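You operate a simulated robot arm through the tools that you are given. There is no shell and no other tool. Be economical: measure what you need, move in short steps, check, and stop when the job is done.

The job below is to be done with a simulated robot arm. You get a single attempt, and the scene is never put back.

Task
Close the drawer of the unwind table. Then turn the pace knob to 5. Then take the small cream core on the lower shelf under the drier tunnel and put it away on the bench top beside the press. Then take the small grey can and leave it on the front strip of the long shelf. Then put the yellow collar on the top of the mixing bench away on the low shelf of the core bench. Then press the test button three times. Then open the blue bench drawer, put the black wedge from the top of the wooden bench in the inside of the blue bench drawer, then shut the drawer. Then take the grey brake pad and put it on the cream card. Do these in the order given. Set down upright: small cream core, small grey can.

The check looks at the end state, three seconds after you hand in, the way a careful person would. Anything else that was tipped, shoved, dropped, spilled or broken makes it a failure.

Robot
A 6-joint arm with a fingered hand on a trunk, on a base that drives. Base frame: it is fixed to the floor where the robot stands at the start and does not move with it; the origin is under the middle of the robot, x ahead of it, y to its left, z up. Lengths are in m, angles in rad, forces in N, time in s.
With the tool pointing down near the work surface it reaches from about 0.22 to 0.72 m from the robot's upright axis, wherever it stands. Its first joint turns from -2.897 to 2.897 rad. Places, roughly: bench top beside the press (20x18 cm) [-9.38, 9.16, 0.8]; black wedge (9x7x5 cm) [-4.7, 15, 0.8]; blue bench drawer [-4.9, 14.8, 0.7]; cream card (13x9x3 cm) [-11.8, 6.7, 0.8]; drawer of the unwind table [0.6, 0.1, 0.7]; front strip of the long shelf (164x19 cm) [-3.92, 3.42, 0.82]; grey brake pad [-12.25, 7, 0.75]; inside of the blue bench drawer [-4.9, 14.8, 0.6]; low shelf of the core bench [-9.2, 8.6, 0.4]; pace knob [-3.4, 3.2, 1.3]; small cream core (5x5x6 cm) [-3.6, 3.2, 0.4]; small grey can (8x8x13 cm) [-4.5, 1.2, 0.9]; test button [-2.2, 8.4, 0.9]; yellow collar (11x11x3 cm) [-4.7, 1.2, 0.8]. Payload 4 kg.
Tool frame: the origin (TCP) lies between the finger pads and is the grasp point; the fingertips stand 0.026 m ahead of it; z points along the fingers, y is the line along which they close. The gripper opens to 0.148 m. The gripper's body begins 0.073 m behind the TCP. The gripper is a hand of 3 fingers: y runs from the thumb to the fingers, the wrist lies at [0, 0, -0.239] in the tool frame, and closing takes about 1.5 s.
Orientation is told as [roll, pitch, yaw] about the base's x, y, z axes, in that order, counted from this pose: with the fingers straight down and closing along the base's y, the tool's x points along the base's -x, its y along +y and its z along -z.

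Tools
- The arm moves only by the tool arm_command. Its argument "targets" is one flat list of numbers, 7 for each row, row after row: the turn, a rotation vector about the base's x, y, z in rad, then the shift along the base's x, y, z in m, then the finger opening in m, from 0 to 0.148. In form: [ax, ay, az, dx, dy, dz, fingers, ax, ay, az, dx, dy, dz, fingers, ...]. A call has 1 to 8 rows; each row shifts and turns the commanded pose from where the row before left it. A row lasts 0.2 s, in which the tool goes at most 0.05 m and 0.15 rad; a call with a longer step from one row to the next is refused whole, and so is a gripper value outside its range. Where a pose cannot be reached the arm comes as near as it can. A force on the tool above 40 N (or 10 N above the force at the start of the call, whichever is more), or a blocked arm, ends the call early, and 0.2 s more pass. The fingers move at their own pace (about 0.153 m/s each) and stop on an object; they squeeze with about 31 N. The grip force told is the motor's: it shows also when the fingers shut on nothing. Time passes only in rows, and 0.2 s behind the last, so rows that do not move let the fingers close. The reply holds the time, the measured pose of the TCP, the force on the tool along the base axes, the opening and the grip force, in the units named above and with some noise, with the torque about the TCP (base axes, N m) and any sound that the robot's microphone picked up, and new pictures: "show" is both (left out), scene, wrist or none.
- Cameras (640 x 400 px; columns grow to the right, rows downward): "scene" is now at [0.0191, 0.1713, 1.3635]; the picture's right is [0.12, -0.99, 0.00], its down [-0.73, -0.09, -0.68] and it looks along [0.68, 0.08, -0.73] (base axes); focal length 274 px, centre (320, 200). "wrist" rides on the gripper at [0.068, -0.039, -0.09] in the tool frame; the picture's right is [0.50, 0.87, 0.00], its down [-0.66, 0.38, -0.65] and it looks along [-0.57, 0.33, 0.76] (tool axes); focal length 222 px, centre (320, 200). There is no depth. A picture from a camera that has moved, and an enlarged one, comes with that camera's place and axes in the base frame and with its lens.
- raise_lower(by): slides the trunk up (or, below 0, down) by that many m; the arm and the scene camera ride with it, the base frame stays. It gives what a move gives, with no picture.
- base_move(legs): drives the robot by 1 to 6 legs, each [ahead, left, turn to the left] in m, m and rad, along the robot's own axes; the way and the turn of a leg run together, so that a leg with both is an arc; at most 1.5 m and 3.142 rad a leg. The arm and the cameras ride along, it lands a little off, and it stops where it bumps. It gives what a move gives, and a new picture of the scene camera.
- set_grasp(shape): the hand has 3 fingers and takes this shape, open, in about a second: jaw (thumb against the fingers, like two jaws); tri (thumb and two fingers); tip (a fingertip pinch); poke (one finger out to press); point (the index stretched); flat (the hand flat); cup (the hand cupped); fist (a fist). The gripper value then closes the fingers along that shape, each until it touches; the sizes above hold for jaw. It gives what a move gives, with no picture.
- turn_head(pan, tilt): turns the head with the scene camera to pan (to the left, within 2.705 rad either way) and tilt (down, from -0.506 to 1.204), counted from straight ahead of the robot. It gives what a move gives, and a new picture of the scene camera.
- close_up(camera, box): a new picture of the part [left, top, right, bottom] of that camera's present view, enlarged. The clock stands still meanwhile.
- sign_off(): hands the job in; it is judged then, once.

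Work in short steps. Places have to be worked out from the pictures, the camera data and where the tool is seen: move nearer, look again, correct. Check each grasp and each placing, and mend what went wrong. You have 217 turns and 260 pictures in all, those below and enlarged ones among them. Open the gripper and draw the arm clear of the work before you hand the job in, unless the task says otherwise; then end with one line.

The tools are called after ">>>" as name(argument=value, ...) on one line, values as JSON. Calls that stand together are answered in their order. arm_command: Moves the arm, as the interface text tells. Its arguments: {"type":"object","properties":{"targets":{"type":"array","items":{"type":"number"}},"show":{"type":"string","enum":["both","scene","wrist","none"]}},"required":["targets"]} The other tools are called the same way: raise_lower (by) slides the trunk up or down; set_grasp (shape) gives the hand a shape; base_move (legs) drives the base; turn_head (pan, tilt) turns the head that bears the scene camera; close_up (camera, box) takes an enlarged picture of a part of a camera's view; sign_off () hands the job in.

At the start:

```text
clock: 0.0
tool_pos: [0.4892, 0.0376, 0.8987]
orientation: [0.001, 0.0, 0.0]
contact_force: [-0.9, -0.5, 0.3]
torque: [0.02, -0.02, 0.01]
gripper_width: 0.1482
finger_force: 0.1
shape: jaw
trunk travel left (down, up): [-0.325, 0.265]
robot x, y, heading: [-0.0032, 0.0005, 0.002]
head pan, tilt: [0.12, 0.82]
```

scene: 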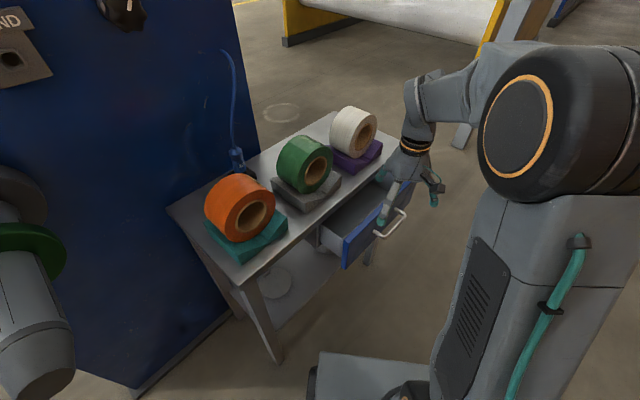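
wrist: 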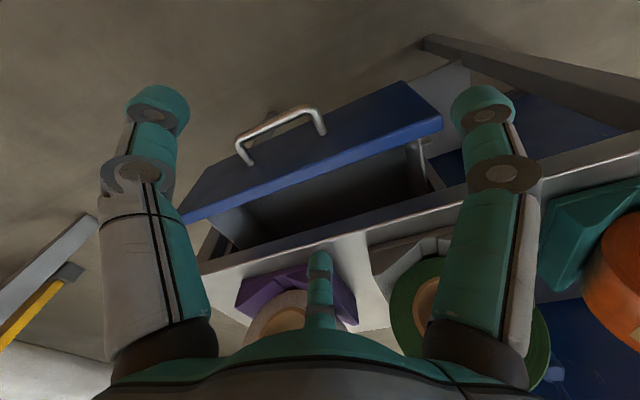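

The drawer front appears to run from about (0.47,0.16) to (0.74,-0.07), so it pushes in along roughly (0.65,0.76). I close the fingers, draw back, and tilt the tool towards that direction.

>>> arm_command(targets=[0.114, -0.097, 0, -0.009, -0.02, -0.0125, 0, 0.114, -0.097, 0, -0.009, -0.02, -0.0125, 0, 0.114, -0.097, 0, -0.009, -0.02, -0.0125, 0, 0.114, -0.097, 0, -0.009, -0.02, -0.0125, 0, 0.114, -0.097, 0, -0.009, -0.02, -0.0125, 0, 0.114, -0.097, 0, -0.009, -0.02, -0.0125, 0, 0.114, -0.097, 0, -0.009, -0.02, -0.0125, 0, 0.114, -0.097, 0, -0.009, -0.02, -0.0125, 0])

```text
clock: 1.8
tool_pos: [0.5552, -0.0201, 1.0422]
orientation: [1.017, -0.572, -0.385]
contact_force: [0.3, 1.0, 0.3]
torque: [-0.03, -0.03, -0.01]
gripper_width: 0.0
finger_force: 30.8
shape: jaw
out of reach, approached as far as the arm can: row 5, 6, 7, 8
trunk travel left (down, up): [-0.325, 0.265]
robot x, y, heading: [0.003, 0.0037, -0.001]
head pan, tilt: [0.12, 0.82]
camera scene: at [0.0191, 0.1713, 1.3635], right [0.12, -0.99, 0.0], down [-0.73, -0.09, -0.68], along [0.68, 0.08, -0.73], focal length 274 px, centre (320, 200)
camera wrist: at [0.4578, -0.0862, 1.0166], right [-0.59, 0.73, 0.35], down [0.04, -0.4, 0.91], along [0.81, 0.55, 0.21], focal length 222 px, centre (320, 200)
```

scene: 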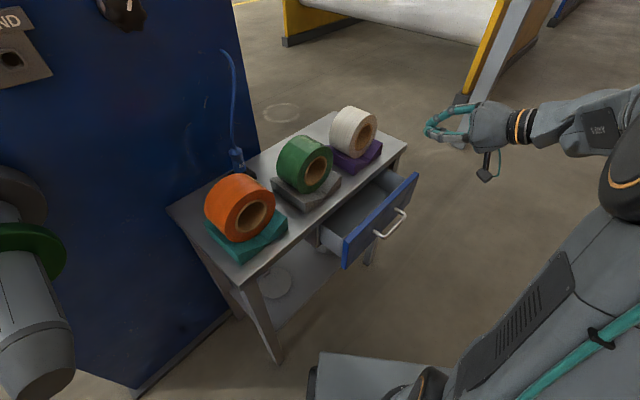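
wrist: 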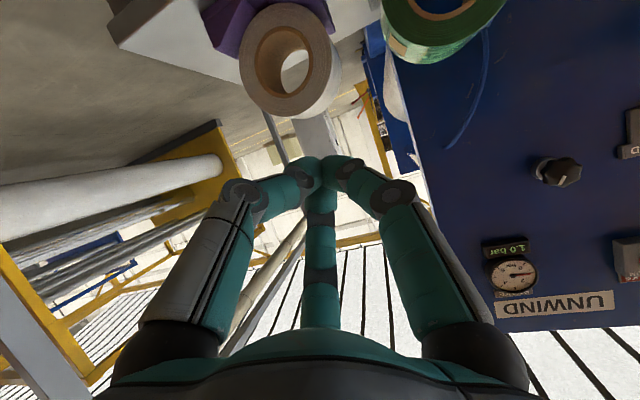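

The arm can't point horizontally that low from here. I'll drive so the drawer is straight ahead of the robot (heading about 0.87), with the arm kept high.

>>> base_move(legs=[[0, -0.47, 0], [0.14, 0, 0], [0, 0, 0.87]])

>>> raise_lower(by=-0.25)

```text
clock: 7.8
tool_pos: [0.511, -0.0676, 1.041]
orientation: [1.014, -0.572, 0.489]
contact_force: [0.5, -0.3, 0.5]
torque: [-0.01, -0.04, 0.0]
gripper_width: 0.0001
finger_force: 30.6
shape: jaw
trunk travel left (down, up): [-0.325, 0.265]
robot x, y, heading: [0.1395, -0.4771, 0.871]
head pan, tilt: [0.12, 0.82]
camera scene: at [0.0216, -0.3554, 1.3635], right [0.84, -0.54, 0.0], down [-0.4, -0.61, -0.68], along [0.37, 0.57, -0.73], focal length 274 px, centre (320, 200)
```

scene: 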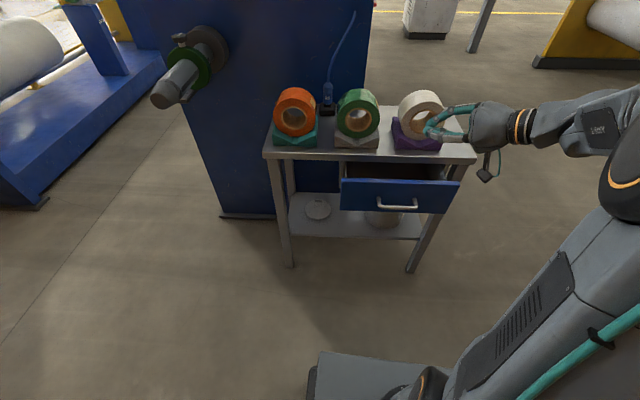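

```text
clock: 10.4
tool_pos: [0.5117, -0.0671, 0.7921]
orientation: [1.015, -0.573, 0.489]
contact_force: [0.0, -0.5, -0.5]
torque: [-0.01, -0.03, 0.03]
gripper_width: 0.0
finger_force: 31.1
shape: jaw
trunk travel left (down, up): [-0.075, 0.515]
robot x, y, heading: [0.1424, -0.4808, 0.873]
head pan, tilt: [0.12, 0.82]
```

The handle is at about (0.584,0.017), straight along the push direction from the tool. I turn the tool's heading back to the push direction and lower it to the drawer front's height.

>>> arm_command(targets=[0, 0, -0.145, -0.003, -0.004, -0.018, 0, 0, 0, -0.145, -0.003, -0.004, -0.018, 0, 0, 0, -0.145, -0.003, -0.004, -0.018, 0, 0, 0, -0.145, -0.003, -0.004, -0.018, 0, 0, 0, -0.145, -0.003, -0.004, -0.018, 0, 0, 0, -0.145, -0.003, -0.004, -0.018, 0, 0, 0, 0, 0, 0, 0, 0])

```text
clock: 12.0
tool_pos: [0.5024, -0.1108, 0.7541]
orientation: [0.912, -0.527, -0.284]
contact_force: [-0.4, 0.9, -0.2]
torque: [0.0, 0.03, 0.02]
gripper_width: 0.0001
finger_force: 31.4
shape: jaw
out of reach, approached as far as the arm can: row 3, 4, 5, 6
trunk travel left (down, up): [-0.075, 0.515]
robot x, y, heading: [0.1385, -0.4821, 0.872]
head pan, tilt: [0.12, 0.82]
camera scene: at [0.0215, -0.3554, 1.1135], right [0.84, -0.54, 0.0], down [-0.4, -0.61, -0.68], along [0.37, 0.57, -0.73], focal length 274 px, centre (320, 200)
camera wrist: at [0.4078, -0.184, 0.7396], right [-0.6, 0.73, 0.34], down [0.13, -0.33, 0.93], along [0.79, 0.6, 0.11], focal length 222 px, centre (320, 200)
```

scene: 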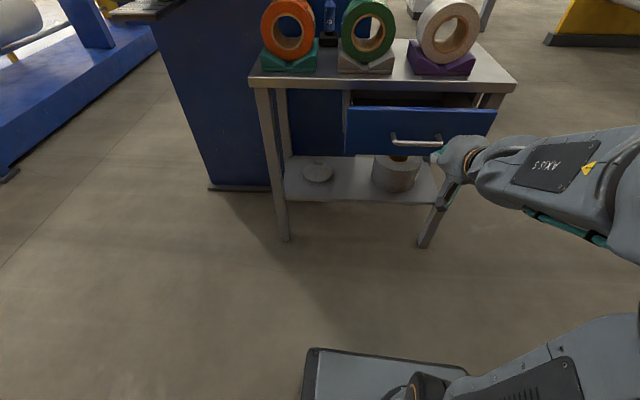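
wrist: 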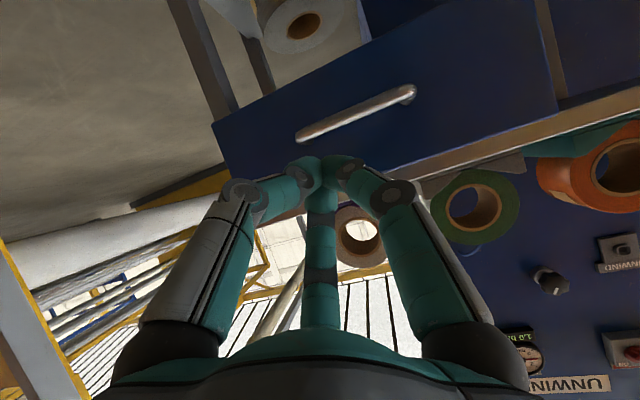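

The handle is at z≈0.67 and the tool lies just right of it at z 0.754. I lower the trunk 0.07 and then push.

>>> raise_lower(by=-0.072)

>>> arm_command(targets=[0, 0, 0, 0.015, 0.018, 0, 0, 0, 0, 0, 0.015, 0.018, 0, 0, 0, 0, 0, 0.015, 0.018, 0, 0, 0, 0, 0, 0.015, 0.018, 0, 0, 0, 0, 0, 0.015, 0.018, 0, 0, 0, 0, 0, 0.015, 0.018, 0, 0])

```text
clock: 13.1
tool_pos: [0.5034, -0.1116, 0.6823]
orientation: [0.915, -0.529, -0.283]
contact_force: [0.2, 0.0, -0.5]
torque: [0.0, 0.03, 0.0]
gripper_width: 0.0004
finger_force: 31.6
shape: jaw
trunk travel left (down, up): [-0.003, 0.587]
robot x, y, heading: [0.1385, -0.4783, 0.875]
head pan, tilt: [0.12, 0.82]
```

```text
clock: 14.5
tool_pos: [0.5927, -0.0045, 0.683]
orientation: [0.914, -0.53, -0.284]
contact_force: [0.3, -0.7, 1.2]
torque: [0.0, 0.02, 0.0]
gripper_width: 0.0
finger_force: 31.0
shape: jaw
trunk travel left (down, up): [-0.003, 0.587]
robot x, y, heading: [0.137, -0.4804, 0.87]
head pan, tilt: [0.12, 0.82]
camera scene: at [0.0214, -0.3555, 1.0415], right [0.84, -0.54, 0.0], down [-0.4, -0.61, -0.68], along [0.37, 0.57, -0.73], focal length 274 px, centre (320, 200)
camera wrist: at [0.4989, -0.0765, 0.6683], right [-0.6, 0.73, 0.34], down [0.12, -0.33, 0.93], along [0.79, 0.6, 0.11], focal length 222 px, centre (320, 200)
```

scene: 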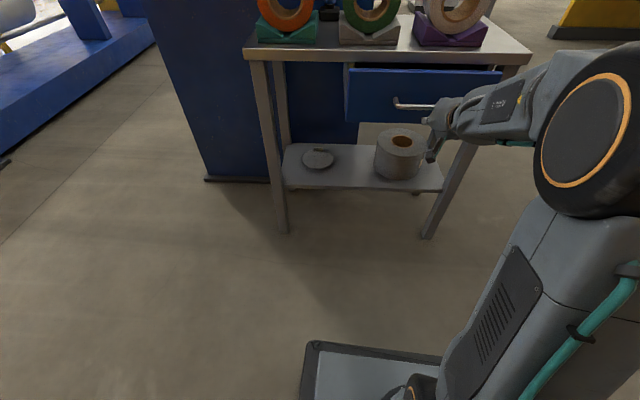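
wrist: 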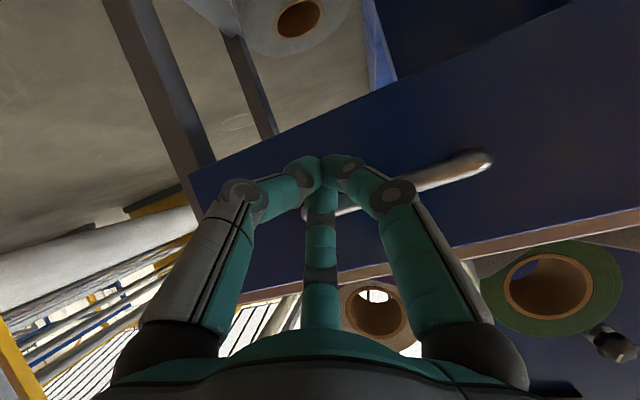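

No contact yet and the fingertips are just at the handle's right end, so I push on.

>>> arm_command(targets=[0, 0, 0, 0.012, 0.0145, 0, 0, 0, 0, 0, 0.012, 0.0145, 0, 0, 0, 0, 0, 0.012, 0.0145, 0, 0, 0, 0, 0, 0.012, 0.0145, 0, 0, 0, 0, 0, 0.012, 0.0145, 0, 0, 0, 0, 0, 0.012, 0.0145, 0, 0], show="scene")

```text
clock: 15.4
tool_pos: [0.6275, 0.0385, 0.6834]
orientation: [0.916, -0.529, -0.283]
contact_force: [-22.2, -27.1, 4.5]
torque: [0.35, -0.33, -0.23]
gripper_width: 0.0002
finger_force: 30.7
shape: jaw
trunk travel left (down, up): [-0.003, 0.587]
robot x, y, heading: [0.14, -0.4816, 0.874]
head pan, tilt: [0.12, 0.82]
stopped in row 4: the force on the tool passed its limit at 56 N (the readings are from after the stop); the commanded pose is now the measured one
camera scene: at [0.0196, -0.3577, 1.0416], right [0.84, -0.54, 0.0], down [-0.4, -0.61, -0.68], along [0.37, 0.57, -0.73], focal length 274 px, centre (320, 200)
```

scene: 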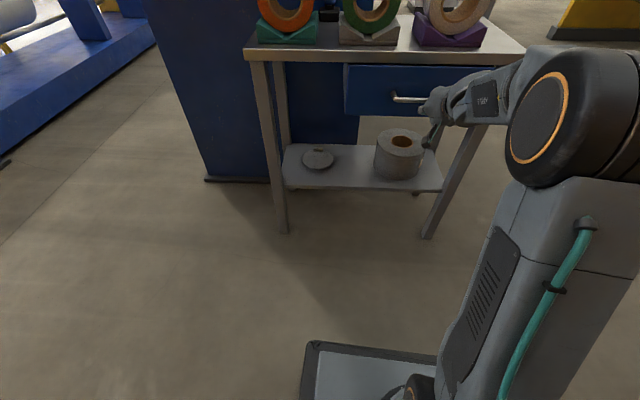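

The drawer moved a little but the force peaked from the speed. I push on with slower steps.

>>> arm_command(targets=[0, 0, 0, 0.005, 0.006, 0, 0, 0, 0, 0, 0.005, 0.006, 0, 0, 0, 0, 0, 0.005, 0.006, 0, 0, 0, 0, 0, 0.005, 0.006, 0, 0, 0, 0, 0, 0.005, 0.006, 0, 0, 0, 0, 0, 0.005, 0.006, 0, 0, 0, 0, 0, 0.005, 0.006, 0, 0, 0, 0, 0, 0.005, 0.006, 0, 0], show="scene")

```text
clock: 15.7
tool_pos: [0.628, 0.0378, 0.6835]
orientation: [0.915, -0.527, -0.285]
contact_force: [-22.7, -26.6, 4.8]
torque: [0.33, -0.33, -0.17]
gripper_width: 0.0002
finger_force: 31.2
shape: jaw
trunk travel left (down, up): [-0.003, 0.587]
robot x, y, heading: [0.1391, -0.4795, 0.88]
head pan, tilt: [0.12, 0.82]
stopped in row 1: the force on the tool passed its limit at 53 N (the readings are from after the stop); the commanded pose is now the measured one
camera scene: at [0.0191, -0.3582, 1.0415], right [0.84, -0.54, 0.0], down [-0.4, -0.61, -0.68], along [0.37, 0.57, -0.73], focal length 274 px, centre (320, 200)
```

scene: 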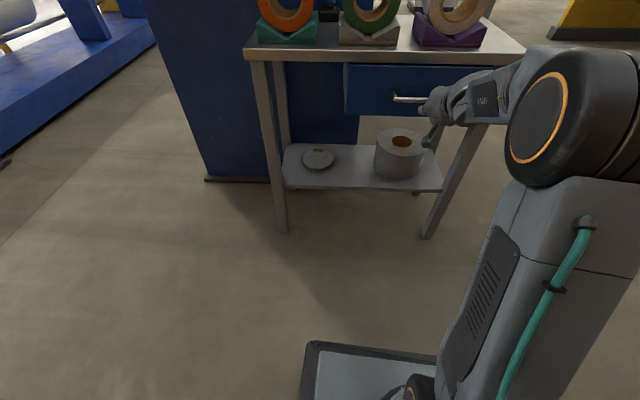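

It is blocked now, so I check whether the drawer is already shut.

>>> close_up(camera="scene", box=[300, 20, 540, 170])

>>> close_up(camera="wrist", box=[0, 0, 640, 400])

```text
2.67 times, centred on (420, 95) of scene
camera zoom: at [0.0191, -0.3582, 1.0415], right [0.84, -0.54, 0.0], down [-0.4, -0.61, -0.68], along [0.37, 0.57, -0.73], focal length 731 px, centre (53, 480)
```

zoom: 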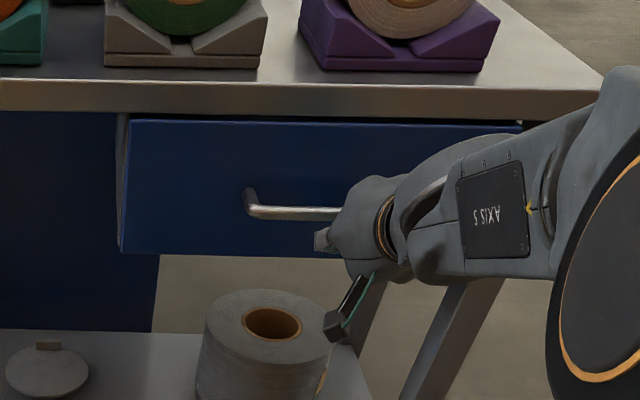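

```text
1.00 times, centred on (320, 200) of wrist (not enlarged: the box is as wide or as high as the picture)
camera zoom: at [0.5318, -0.0348, 0.6694], right [-0.6, 0.73, 0.34], down [0.12, -0.34, 0.93], along [0.79, 0.6, 0.11], focal length 222 px, centre (320, 200)
```

zoom: 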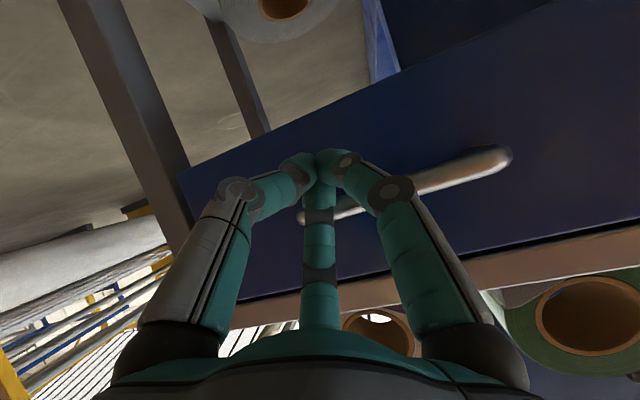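

The push hit a hard stop, and the geometry suggests the front is flush with the table edge (~0.487 along the normal). I back off and look.

>>> arm_command(targets=[0, 0, 0, -0.018, -0.022, 0, 0, 0, 0, 0, -0.018, -0.022, 0, 0, 0, 0, 0, -0.018, -0.022, 0, 0, 0, 0, 0, -0.018, -0.022, 0, 0, 0, 0, 0, -0.018, -0.022, 0, 0], show="none")

>>> raise_lower(by=0.45)

>>> close_up(camera="scene", box=[220, 80, 540, 280])

```text
clock: 16.9
tool_pos: [0.5387, -0.0703, 0.6807]
orientation: [0.91, -0.528, -0.285]
contact_force: [-0.4, -0.6, 0.1]
torque: [-0.03, 0.03, -0.03]
gripper_width: 0.0001
finger_force: 31.5
shape: jaw
trunk travel left (down, up): [-0.003, 0.587]
robot x, y, heading: [0.1382, -0.4809, 0.873]
head pan, tilt: [0.12, 0.82]
```

```text
refused: 0.45 is not a number from -0.4 to 0.4
```

```text
2.00 times, centred on (380, 180) of scene
camera zoom: at [0.0211, -0.356, 1.0415], right [0.84, -0.54, 0.0], down [-0.4, -0.61, -0.68], along [0.37, 0.57, -0.73], focal length 548 px, centre (200, 240)
```

zoom: 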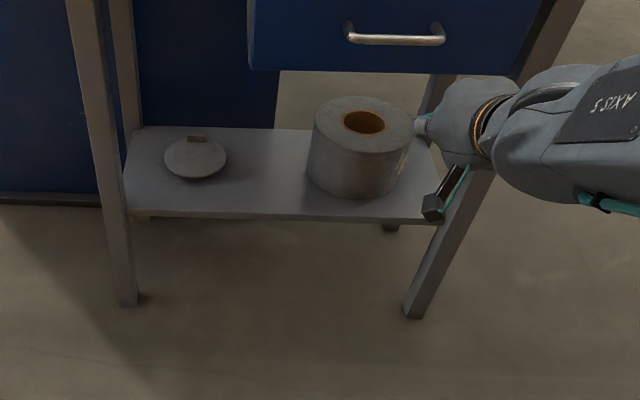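

Now I raise the trunk and look at the drawer again from above.

>>> raise_lower(by=0.4)

>>> close_up(camera="scene", box=[220, 80, 540, 280])

```text
clock: 20.7
tool_pos: [0.5384, -0.0705, 1.0804]
orientation: [0.911, -0.527, -0.286]
contact_force: [0.5, -0.5, -0.5]
torque: [0.03, 0.0, 0.03]
gripper_width: 0.0
finger_force: 31.4
shape: jaw
trunk travel left (down, up): [-0.403, 0.187]
robot x, y, heading: [0.1405, -0.4865, 0.879]
head pan, tilt: [0.12, 0.82]
```

```text
2.00 times, centred on (380, 180) of scene
camera zoom: at [0.0209, -0.3561, 1.4415], right [0.84, -0.54, 0.0], down [-0.4, -0.61, -0.68], along [0.37, 0.57, -0.73], focal length 548 px, centre (200, 240)
```

zoom: 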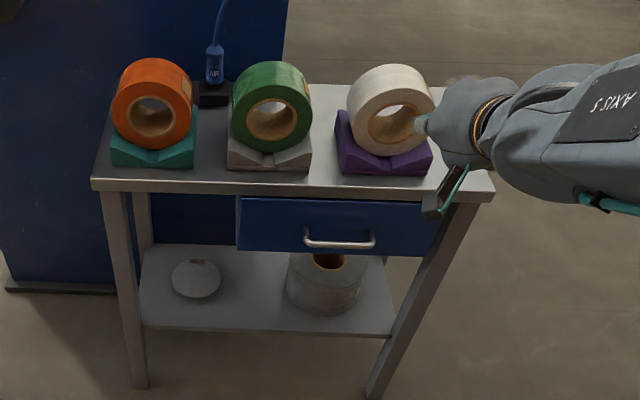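

The drawer is shut. Next is the pace knob near (-3.4,3.2), so I look that way to plan a drive.

>>> turn_head(pan=1.46, tilt=0.25)

>>> turn_head(pan=2.4, tilt=0.25)

```text
clock: 22.2
tool_pos: [0.539, -0.0701, 1.0805]
orientation: [0.91, -0.526, -0.283]
contact_force: [-0.4, 0.4, -0.2]
torque: [0.02, -0.01, -0.01]
gripper_width: 0.0
finger_force: 30.8
shape: jaw
trunk travel left (down, up): [-0.403, 0.187]
robot x, y, heading: [0.1408, -0.4796, 0.877]
head pan, tilt: [1.461, 0.25]
camera scene: at [-0.0871, -0.3555, 1.4922], right [0.72, 0.69, 0.0], down [0.17, -0.18, -0.97], along [-0.67, 0.7, -0.25], focal length 274 px, centre (320, 200)
```

scene: 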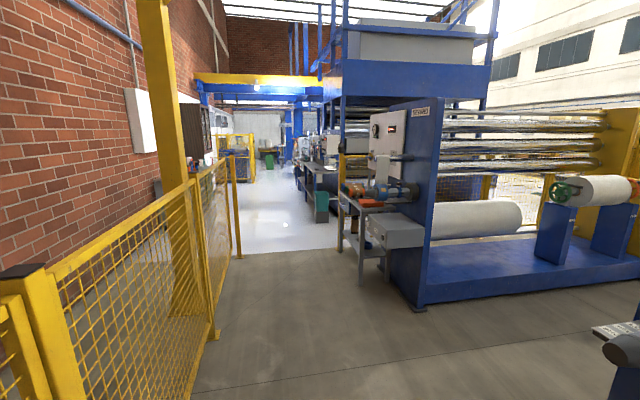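

```text
clock: 23.4
tool_pos: [0.5387, -0.0709, 1.0815]
orientation: [0.911, -0.525, -0.284]
contact_force: [0.3, -0.2, 1.0]
torque: [0.01, -0.03, -0.02]
gripper_width: 0.0
finger_force: 31.0
shape: jaw
trunk travel left (down, up): [-0.403, 0.187]
robot x, y, heading: [0.1427, -0.4792, 0.877]
head pan, tilt: [2.4, 0.25]
camera scene: at [-0.1151, -0.4352, 1.4922], right [-0.13, 0.99, 0.0], down [0.24, 0.03, -0.97], along [-0.96, -0.13, -0.25], focal length 274 px, centre (320, 200)
```

scene: 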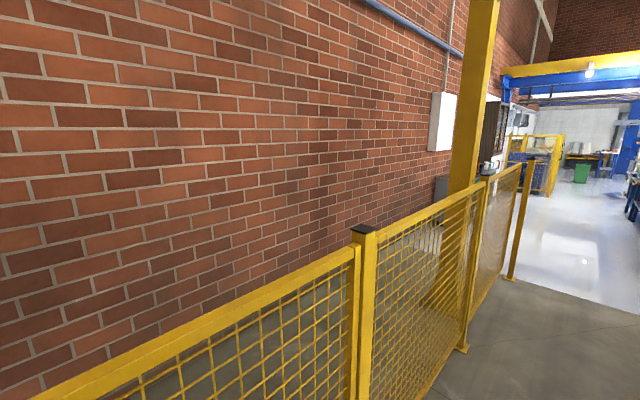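

The aisle runs at heading ≈2.44, with the machines' fronts on the right and a fence about 0.65 m to the left of my line. I turn into it and drive up 4.2 m with the head looking slightly right.

>>> base_move(legs=[[0, 0, 1.565], [1.5, 0, 0], [1.2, 0, 0]])

>>> turn_head(pan=-0.6, tilt=0.3)

```text
clock: 40.2
tool_pos: [-2.2412, 1.698, 1.0815]
orientation: [0.91, -0.526, 1.239]
contact_force: [-0.2, 0.1, 0.1]
torque: [0.0, -0.01, 0.02]
gripper_width: 0.0
finger_force: 30.6
shape: jaw
trunk travel left (down, up): [-0.403, 0.187]
robot x, y, heading: [-1.8483, 1.2795, 2.394]
head pan, tilt: [2.4, 0.25]
camera scene: at [-1.9074, 1.0285, 1.4922], right [-1.0, -0.08, 0.0], down [-0.02, 0.25, -0.97], along [0.08, -0.97, -0.25], focal length 274 px, centre (320, 200)
```

scene: 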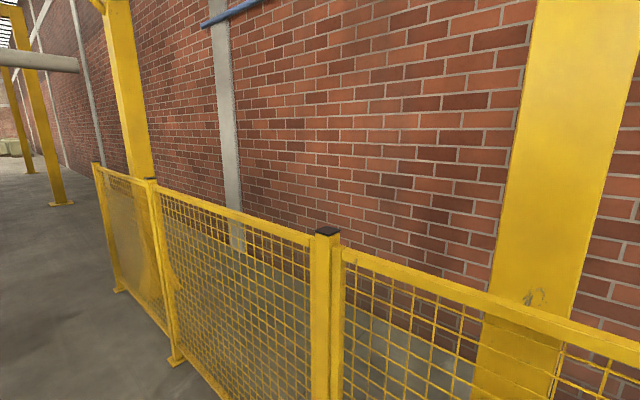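

```text
clock: 42.8
tool_pos: [-2.2404, 1.6996, 1.082]
orientation: [0.912, -0.527, 1.24]
contact_force: [-0.9, 0.3, -0.5]
torque: [0.0, 0.0, 0.07]
gripper_width: 0.0
finger_force: 30.9
shape: jaw
trunk travel left (down, up): [-0.403, 0.187]
robot x, y, heading: [-1.8506, 1.2785, 2.393]
head pan, tilt: [-0.6, 0.3]
camera scene: at [-1.9362, 1.2126, 1.4875], right [0.97, 0.22, 0.0], down [0.07, -0.29, -0.96], along [-0.21, 0.93, -0.3], focal length 274 px, centre (320, 200)
```

scene: 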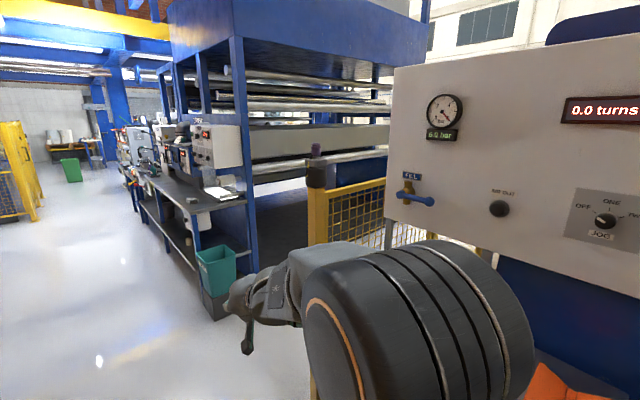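

I'm in the aisle at about 2.2 m along; the drier panel and long shelf are ahead on the right. I drive to about (-3.81,2.61) and turn to face the panel.

>>> base_move(legs=[[1.17, 0.18, 0], [1.17, 0.18, 0], [0, 0, -1.52]])

>>> turn_head(pan=0.1, tilt=0.3)

```text
clock: 58.1
tool_pos: [-3.4173, 2.976, 1.0815]
orientation: [0.912, -0.528, -0.289]
contact_force: [1.6, -0.5, -0.7]
torque: [0.0, -0.02, -0.04]
gripper_width: 0.0002
finger_force: 30.8
shape: jaw
trunk travel left (down, up): [-0.403, 0.187]
robot x, y, heading: [-3.8161, 2.5689, 0.868]
head pan, tilt: [-0.6, 0.3]
camera scene: at [-3.8907, 2.6511, 1.4875], right [0.27, -0.96, 0.0], down [-0.29, -0.08, -0.96], along [0.92, 0.25, -0.3], focal length 274 px, centre (320, 200)
```

scene: 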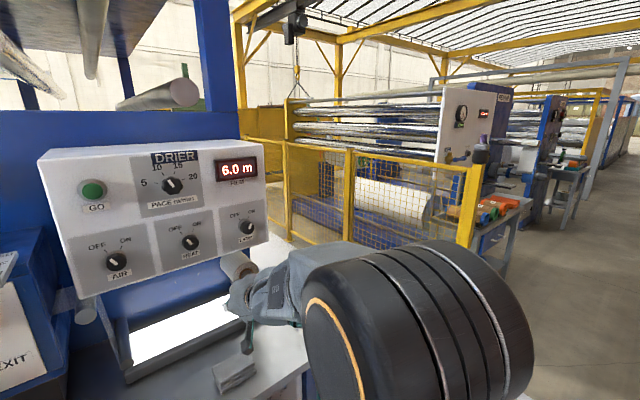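

```text
clock: 59.1
tool_pos: [-3.4186, 2.9744, 1.0801]
orientation: [0.913, -0.527, -0.289]
contact_force: [0.7, -0.2, 0.5]
torque: [-0.01, -0.03, 0.0]
gripper_width: 0.0
finger_force: 31.4
shape: jaw
trunk travel left (down, up): [-0.403, 0.187]
robot x, y, heading: [-3.816, 2.5676, 0.871]
head pan, tilt: [0.099, 0.3]
camera scene: at [-3.9278, 2.7032, 1.4875], right [0.82, -0.57, 0.0], down [-0.17, -0.24, -0.96], along [0.54, 0.79, -0.3], focal length 274 px, centre (320, 200)
```

scene: 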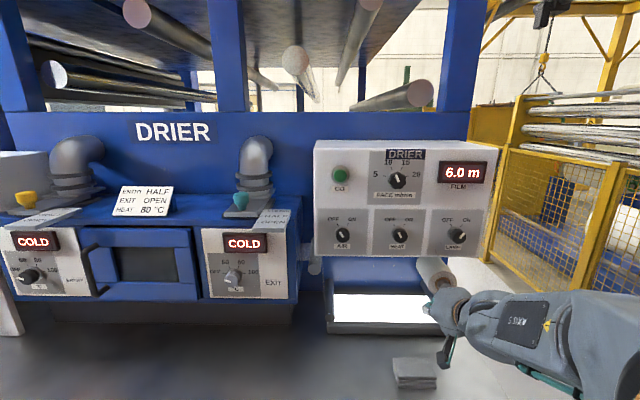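

The pace knob is at about (-3.32,3.20,1.305) by two rays. I take an enlarged view to read its scale and pointer.

>>> close_up(camera="scene", box=[350, 140, 446, 200])

```text
6.67 times, centred on (398, 170) of scene
camera zoom: at [-3.9278, 2.7032, 1.4875], right [0.82, -0.57, 0.0], down [-0.17, -0.24, -0.96], along [0.54, 0.79, -0.3], focal length 1827 px, centre (-200, 400)
```

zoom: 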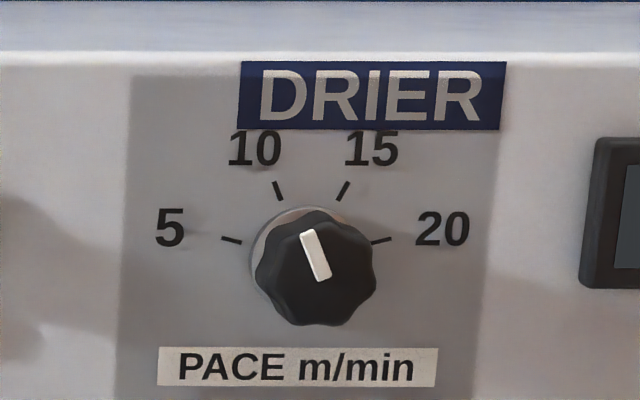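

The pointer stands at 10 and 5 lies about 50° counterclockwise. I raise the trunk, level the tool towards the panel and open the fingers.

>>> raise_lower(by=0.18)

>>> arm_command(targets=[0.108, -0.084, -0.01, 0, 0, 0.005, 0.1, 0.108, -0.084, -0.01, 0, 0, 0.005, 0.1, 0.108, -0.084, -0.01, 0, 0, 0.005, 0.1, 0.108, -0.084, -0.01, 0, 0, 0.005, 0.1, 0, 0, 0, 0, 0, 0, 0.1])

```text
clock: 61.1
tool_pos: [-3.4174, 2.9747, 1.262]
orientation: [0.912, -0.526, -0.291]
contact_force: [0.6, 0.5, 0.6]
torque: [0.01, -0.03, -0.01]
gripper_width: 0.0001
finger_force: 31.3
shape: jaw
trunk travel left (down, up): [-0.583, 0.007]
robot x, y, heading: [-3.8223, 2.569, 0.87]
head pan, tilt: [0.099, 0.3]
```

```text
clock: 62.3
tool_pos: [-3.3795, 2.9114, 1.4617]
orientation: [1.525, -0.615, -0.663]
contact_force: [-0.4, -0.4, 0.0]
torque: [-0.02, 0.0, 0.01]
gripper_width: 0.0996
finger_force: 0.1
shape: jaw
out of reach, approached as far as the arm can: row 1, 2, 3, 4
trunk travel left (down, up): [-0.583, 0.007]
robot x, y, heading: [-3.8183, 2.5671, 0.872]
head pan, tilt: [0.099, 0.3]
camera scene: at [-3.9279, 2.7031, 1.6675], right [0.82, -0.57, 0.0], down [-0.17, -0.24, -0.96], along [0.54, 0.79, -0.3], focal length 274 px, centre (320, 200)
camera wrist: at [-3.4639, 2.8603, 1.3927], right [-0.69, 0.59, 0.42], down [-0.15, -0.69, 0.71], along [0.71, 0.43, 0.57], focal length 222 px, centre (320, 200)
```

scene: 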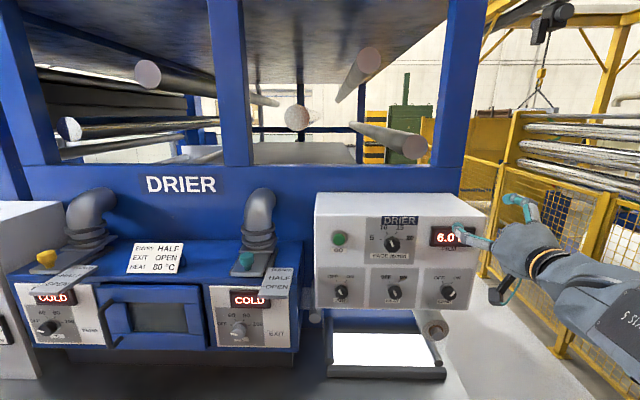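
wrist: 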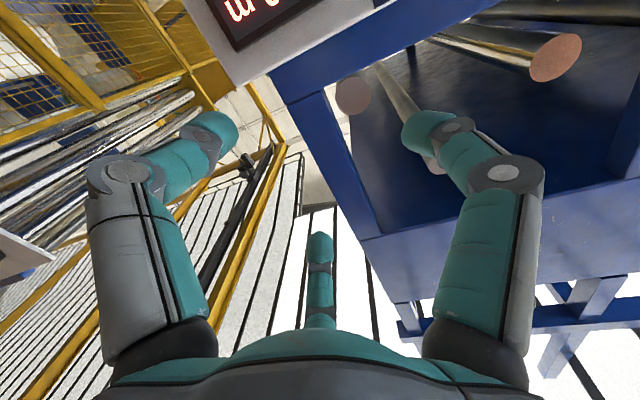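

The tool is now level and aimed straight along the panel's normal, but it's about 0.15 m too high and 0.145 m too far right. I correct with the trunk and the base.

>>> base_move(legs=[[0, 0.148, 0]])

>>> raise_lower(by=-0.15)

>>> arm_command(targets=[0, 0, 0, 0.006, 0.008, 0, 0.1, 0, 0, 0, 0.006, 0.008, 0, 0.1])

```text
clock: 63.7
tool_pos: [-3.4936, 3.0106, 1.4603]
orientation: [1.524, -0.615, -0.655]
contact_force: [-0.8, -0.4, 0.1]
torque: [-0.01, 0.02, 0.01]
gripper_width: 0.0997
finger_force: 0.0
shape: jaw
trunk travel left (down, up): [-0.583, 0.007]
robot x, y, heading: [-3.9336, 2.6643, 0.868]
head pan, tilt: [0.099, 0.3]
camera scene: at [-4.0423, 2.7987, 1.6674], right [0.83, -0.56, 0.0], down [-0.17, -0.24, -0.96], along [0.54, 0.79, -0.3], focal length 274 px, centre (320, 200)
```

scene: 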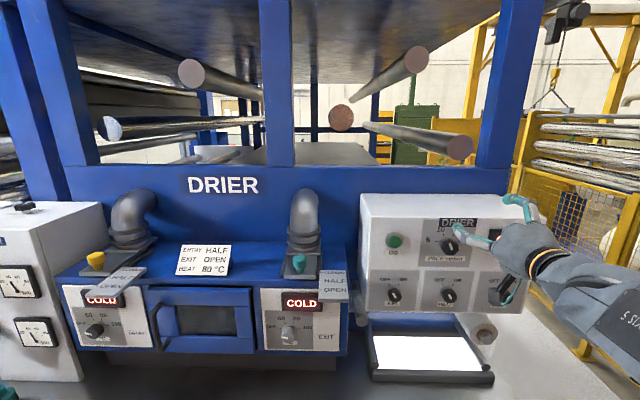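

```text
clock: 65.4
tool_pos: [-3.494, 3.0089, 1.3106]
orientation: [1.522, -0.612, -0.655]
contact_force: [-0.1, -0.7, 0.2]
torque: [-0.03, 0.0, -0.03]
gripper_width: 0.0996
finger_force: 0.0
shape: jaw
trunk travel left (down, up): [-0.433, 0.157]
robot x, y, heading: [-3.9322, 2.6627, 0.874]
head pan, tilt: [0.099, 0.3]
```

```text
clock: 66.0
tool_pos: [-3.4816, 3.0251, 1.3118]
orientation: [1.517, -0.609, -0.649]
contact_force: [0.4, -0.3, -0.3]
torque: [0.01, -0.02, 0.02]
gripper_width: 0.0997
finger_force: 0.1
shape: jaw
trunk travel left (down, up): [-0.433, 0.157]
robot x, y, heading: [-3.9342, 2.6567, 0.871]
head pan, tilt: [0.099, 0.3]
camera scene: at [-4.0415, 2.7983, 1.5175], right [0.83, -0.56, 0.0], down [-0.17, -0.24, -0.96], along [0.54, 0.79, -0.3], focal length 274 px, centre (320, 200)
camera wrist: at [-3.5665, 2.9729, 1.2439], right [-0.69, 0.58, 0.42], down [-0.14, -0.69, 0.71], along [0.71, 0.43, 0.56], focal length 222 px, centre (320, 200)
```

scene: 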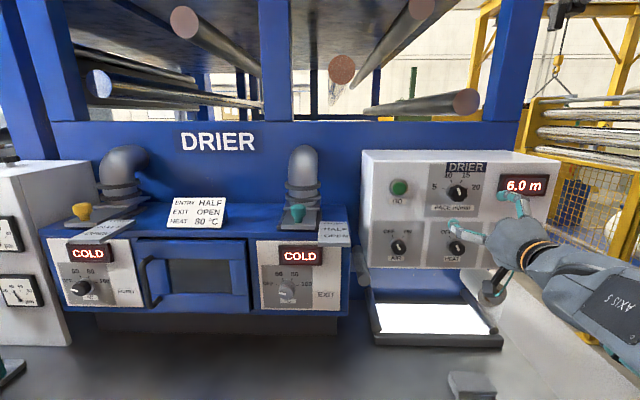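
wrist: 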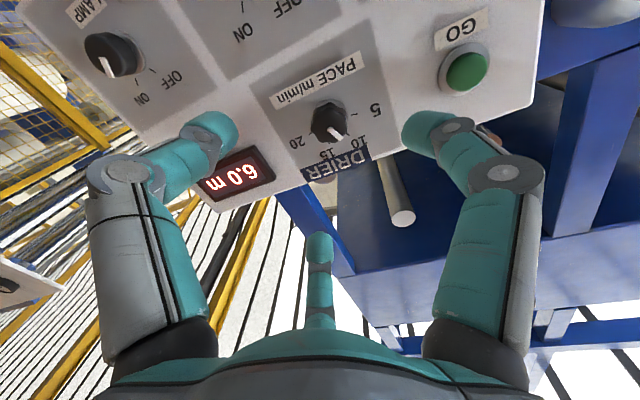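

From the two cameras the knob is near (-3.366,3.162,1.33): laterally aligned, about 0.02 above the tool axis. I advance 0.08 and rise 0.016, then look again.

>>> arm_command(targets=[0, 0, 0, 0.013, 0.0153, 0.004, 0.1, 0, 0, 0, 0.013, 0.0153, 0.004, 0.1, 0, 0, 0, 0.013, 0.0153, 0.004, 0.1, 0, 0, 0, 0.013, 0.0153, 0.004, 0.1])

```text
clock: 67.0
tool_pos: [-3.4276, 3.0864, 1.3266]
orientation: [1.525, -0.612, -0.654]
contact_force: [-0.4, 1.0, -0.6]
torque: [-0.02, -0.03, -0.01]
gripper_width: 0.0998
finger_force: 0.1
shape: jaw
trunk travel left (down, up): [-0.433, 0.157]
robot x, y, heading: [-3.9334, 2.6635, 0.873]
head pan, tilt: [0.099, 0.3]
camera scene: at [-4.0415, 2.7982, 1.5175], right [0.83, -0.56, 0.0], down [-0.17, -0.24, -0.96], along [0.54, 0.79, -0.3], focal length 274 px, centre (320, 200)
camera wrist: at [-3.5129, 3.035, 1.2581], right [-0.69, 0.59, 0.42], down [-0.15, -0.69, 0.71], along [0.7, 0.43, 0.56], focal length 222 px, centre (320, 200)
```

scene: 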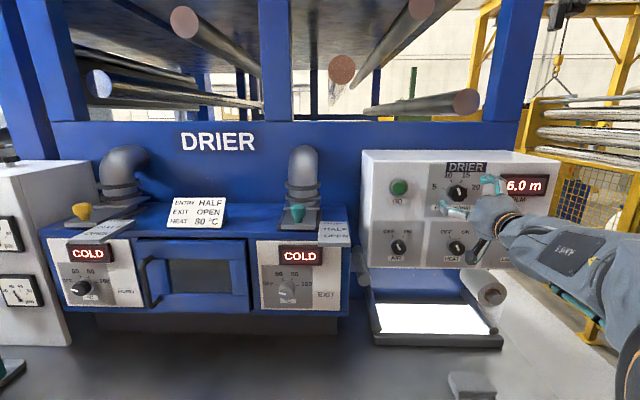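
wrist: 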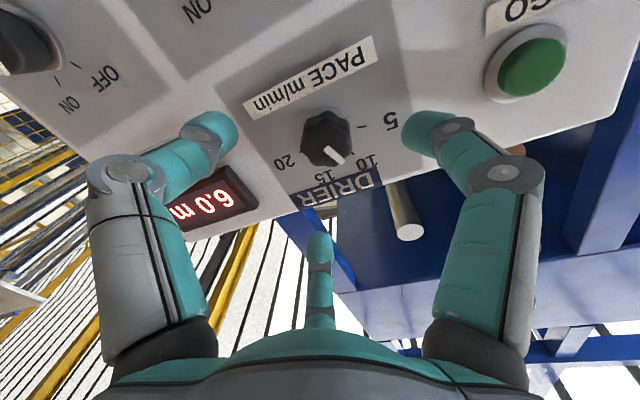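

The knob face is at about 0.105 m ahead of the TCP and 0.008 above. I advance 0.088.

>>> arm_command(targets=[0, 0, 0, 0.0141, 0.017, 0.002, 0.1, 0, 0, 0, 0.0141, 0.017, 0.002, 0.1, 0, 0, 0, 0.0141, 0.017, 0.002, 0.1, 0, 0, 0, 0.0141, 0.017, 0.002, 0.1])

```text
clock: 68.0
tool_pos: [-3.3791, 3.1438, 1.339]
orientation: [1.531, -0.615, -0.664]
contact_force: [-23.6, -31.6, -2.9]
torque: [-0.06, -0.11, 1.9]
gripper_width: 0.0979
finger_force: 0.0
shape: jaw
trunk travel left (down, up): [-0.433, 0.157]
robot x, y, heading: [-3.9334, 2.6617, 0.871]
head pan, tilt: [0.099, 0.3]
stopped in row 4: the force on the tool passed its limit at 49 N (the readings are from after the stop); the commanded pose is now the measured one
camera scene: at [-4.0457, 2.7924, 1.5176], right [0.83, -0.56, 0.0], down [-0.16, -0.24, -0.96], along [0.54, 0.79, -0.29], focal length 274 px, centre (320, 200)
camera wrist: at [-3.4639, 3.0914, 1.27], right [-0.69, 0.59, 0.42], down [-0.15, -0.69, 0.71], along [0.7, 0.43, 0.57], focal length 222 px, centre (320, 200)
```

scene: 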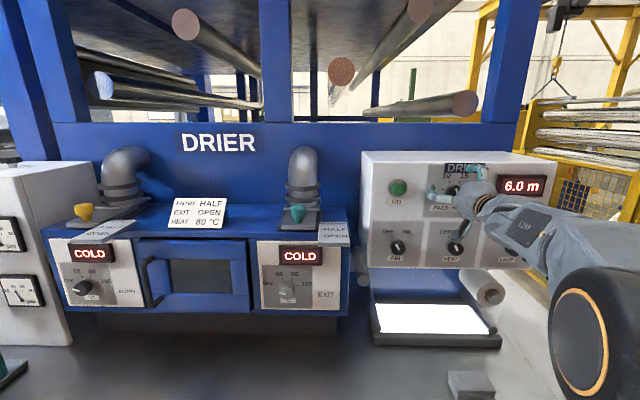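
wrist: 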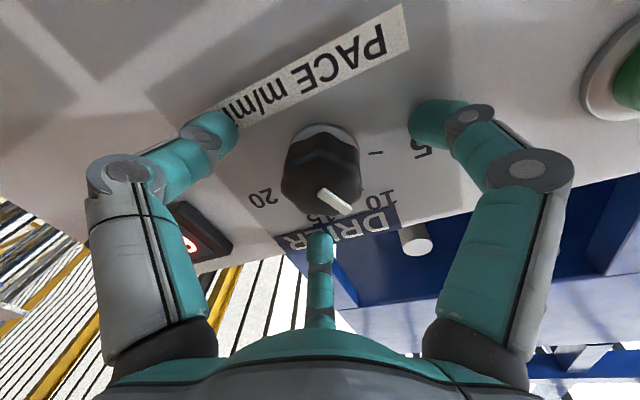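

The fingertips touched the panel with the knob centred between them. I back off 5 mm and close on it.

>>> arm_command(targets=[0, 0, 0, -0.004, -0.0046, 0, 0.1, 0, 0, 0, 0, 0, 0, 0.04, 0, 0, 0, 0, 0, 0, 0, 0, 0, 0, 0, 0, 0, 0, 0, 0, 0, 0, 0, 0, 0])

```text
clock: 69.2
tool_pos: [-3.3785, 3.1413, 1.3374]
orientation: [1.53, -0.613, -0.662]
contact_force: [4.9, -14.7, 9.4]
torque: [0.18, -0.17, -0.34]
gripper_width: 0.0323
finger_force: 31.3
shape: jaw
trunk travel left (down, up): [-0.433, 0.157]
robot x, y, heading: [-3.9307, 2.6638, 0.874]
head pan, tilt: [0.099, 0.3]
camera scene: at [-4.0411, 2.795, 1.5179], right [0.83, -0.56, 0.0], down [-0.17, -0.24, -0.96], along [0.54, 0.79, -0.29], focal length 274 px, centre (320, 200)
camera wrist: at [-3.4632, 3.0892, 1.2685], right [-0.69, 0.59, 0.42], down [-0.15, -0.69, 0.71], along [0.7, 0.43, 0.57], focal length 222 px, centre (320, 200)
```

scene: 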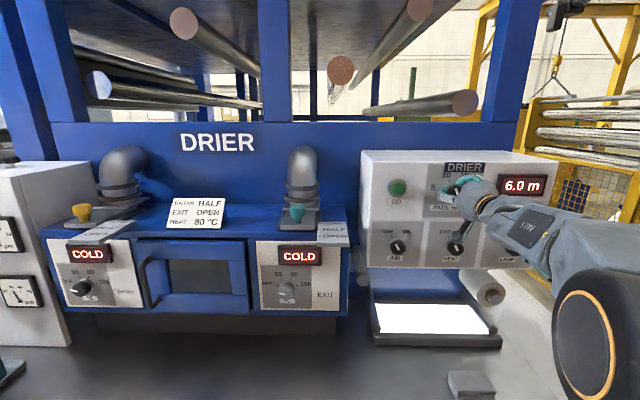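
wrist: 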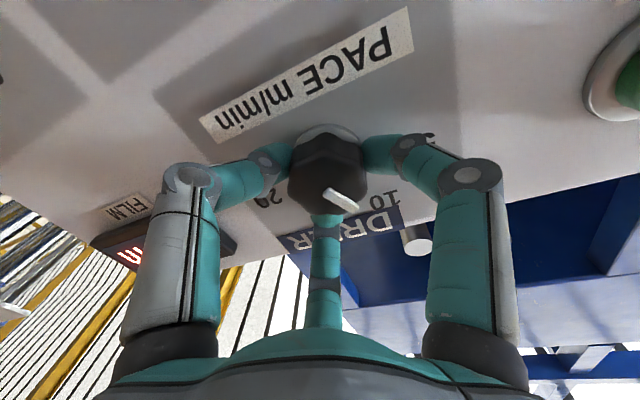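

Gripped (0.032). I turn 0.48 rad counterclockwise about the panel normal first and check.

>>> arm_command(targets=[-0.0772, -0.092, 0, 0, 0, 0, 0, -0.0772, -0.092, 0, 0, 0, 0, 0, -0.0772, -0.092, 0, 0, 0, 0, 0, -0.0772, -0.092, 0, 0, 0, 0, 0], show="wrist")

```text
clock: 70.3
tool_pos: [-3.3787, 3.1504, 1.3596]
orientation: [1.466, -1.083, -0.596]
contact_force: [-26.3, -10.8, -8.2]
torque: [-0.75, 0.88, 0.8]
gripper_width: 0.0267
finger_force: 31.2
shape: jaw
out of reach, approached as far as the arm can: row 2, 3, 4
trunk travel left (down, up): [-0.433, 0.157]
robot x, y, heading: [-3.9323, 2.6622, 0.876]
head pan, tilt: [0.099, 0.3]
stopped in row 4: the force on the tool passed its limit at 42 N (the readings are from after the stop); the commanded pose is now the measured one
camera wrist: at [-3.4367, 3.075, 1.2852], right [-0.77, 0.63, -0.04], down [-0.41, -0.46, 0.79], along [0.48, 0.62, 0.62], focal length 222 px, centre (320, 200)
```

wrist: 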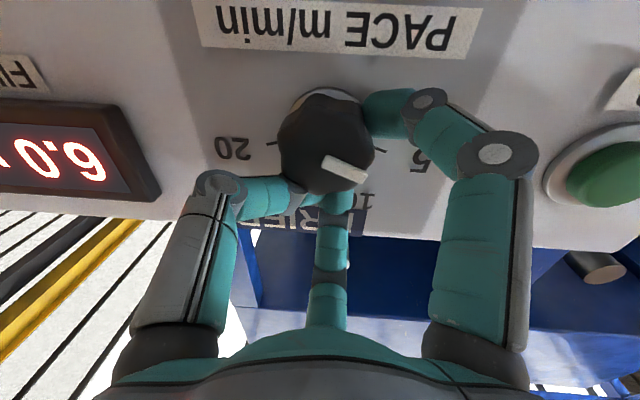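

The arm hit a limit and slid up a bit, but the knob has turned well towards 5. I release, back off and read it.

>>> arm_command(targets=[0, 0, 0, -0.002, -0.002, -0.005, 0.05, 0, 0, 0, -0.002, -0.002, -0.005, 0.1, 0, 0, 0, -0.015, -0.018, 0, 0.1, 0, 0, 0, -0.015, -0.018, 0, 0.1, 0, 0, 0, -0.015, -0.018, 0, 0.1, 0, 0, 0, -0.015, -0.018, 0, 0.1, 0, 0, 0, 0, 0, 0, 0.1], show="wrist")

>>> close_up(camera="scene", box=[410, 150, 506, 210])

```text
clock: 71.9
tool_pos: [-3.4308, 3.073, 1.3713]
orientation: [1.447, -1.078, -0.583]
contact_force: [-1.0, 0.0, 0.1]
torque: [-0.04, 0.03, 0.0]
gripper_width: 0.0994
finger_force: 0.0
shape: jaw
out of reach, approached as far as the arm can: row 2, 3, 4, 5, 6
trunk travel left (down, up): [-0.433, 0.157]
robot x, y, heading: [-3.9306, 2.6628, 0.875]
head pan, tilt: [0.099, 0.3]
camera wrist: at [-3.4891, 2.999, 1.2982], right [-0.77, 0.64, -0.03], down [-0.41, -0.45, 0.79], along [0.49, 0.63, 0.61], focal length 222 px, centre (320, 200)
```

wrist: 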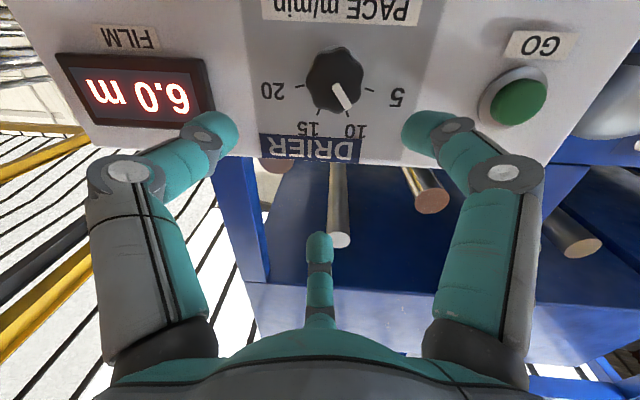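

```text
6.67 times, centred on (458, 180) of scene
camera zoom: at [-4.0428, 2.7976, 1.5175], right [0.83, -0.56, 0.0], down [-0.17, -0.24, -0.96], along [0.54, 0.79, -0.3], focal length 1827 px, centre (-600, 333)
```

zoom: 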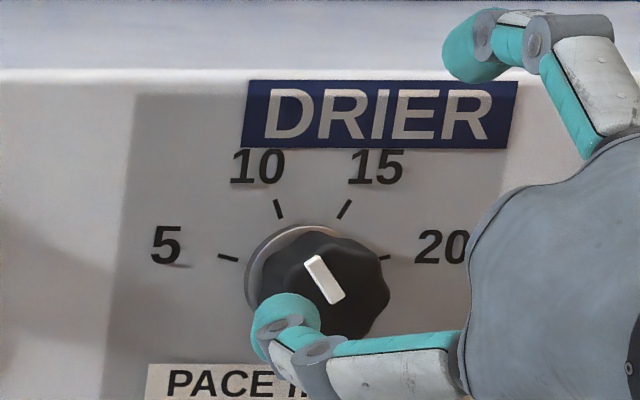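

The knob only moved slightly (a bit past 10 towards 5). I rotate the hand well clockwise first so the coming counterclockwise twist stays inside the arm's range.

>>> arm_command(targets=[0.0907, 0.108, 0, 0.0016, 0.0017, -0.0017, 0.1, 0.0907, 0.108, 0, 0.0016, 0.0017, -0.0017, 0.1, 0.0907, 0.108, 0, 0.0016, 0.0017, -0.0017, 0.1, 0.0907, 0.108, 0, 0.0016, 0.0017, -0.0017, 0.1, 0.0907, 0.108, 0, 0.0016, 0.0017, -0.0017, 0.1, 0.0907, 0.108, 0, 0.0016, 0.0017, -0.0017, 0.1, 0.0907, 0.108, 0, 0.0016, 0.0017, -0.0017, 0.1, 0.0907, 0.108, 0, 0.0016, 0.0017, -0.0017, 0.1], show="wrist")

```text
clock: 73.7
tool_pos: [-3.4168, 3.0909, 1.3593]
orientation: [1.554, 0.047, -0.653]
contact_force: [-0.1, 0.3, -0.3]
torque: [0.03, 0.02, 0.0]
gripper_width: 0.0996
finger_force: 0.1
shape: jaw
trunk travel left (down, up): [-0.433, 0.157]
robot x, y, heading: [-3.9338, 2.6623, 0.877]
head pan, tilt: [0.099, 0.3]
camera wrist: at [-3.5284, 3.0595, 1.323], right [-0.36, 0.29, 0.89], down [0.14, -0.92, 0.36], along [0.92, 0.25, 0.29], focal length 222 px, centre (320, 200)
```

wrist: 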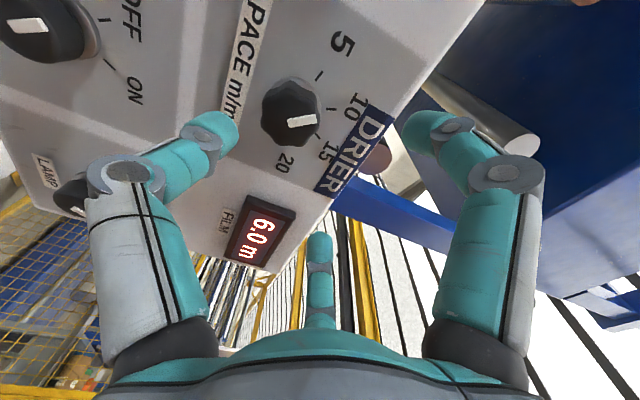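

All reachable now; the hand is 0.023 too high. I correct and advance to just short of the panel.

>>> arm_command(targets=[0, 0, 0, -0.0054, 0.0045, -0.023, 0.1, 0, 0, 0, 0.0131, 0.0156, 0, 0.1, 0, 0, 0, 0.0131, 0.0156, 0, 0.1, 0, 0, 0, 0.0125, 0.0148, 0, 0.1, 0, 0, 0, 0, 0, 0, 0.1], show="wrist")

```text
clock: 74.9
tool_pos: [-3.3834, 3.1417, 1.3364]
orientation: [1.554, 0.045, -0.651]
contact_force: [0.8, 1.1, -0.6]
torque: [0.0, -0.01, 0.01]
gripper_width: 0.0995
finger_force: 0.0
shape: jaw
trunk travel left (down, up): [-0.433, 0.157]
robot x, y, heading: [-3.9278, 2.662, 0.876]
head pan, tilt: [0.099, 0.3]
camera wrist: at [-3.4947, 3.1101, 1.3001], right [-0.36, 0.29, 0.89], down [0.14, -0.92, 0.36], along [0.92, 0.25, 0.29], focal length 222 px, centre (320, 200)
```

wrist: 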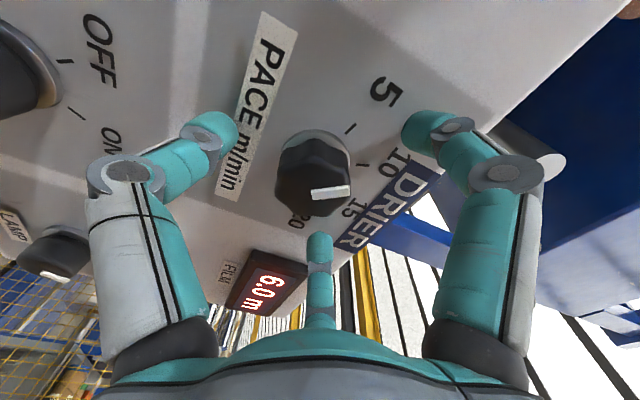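

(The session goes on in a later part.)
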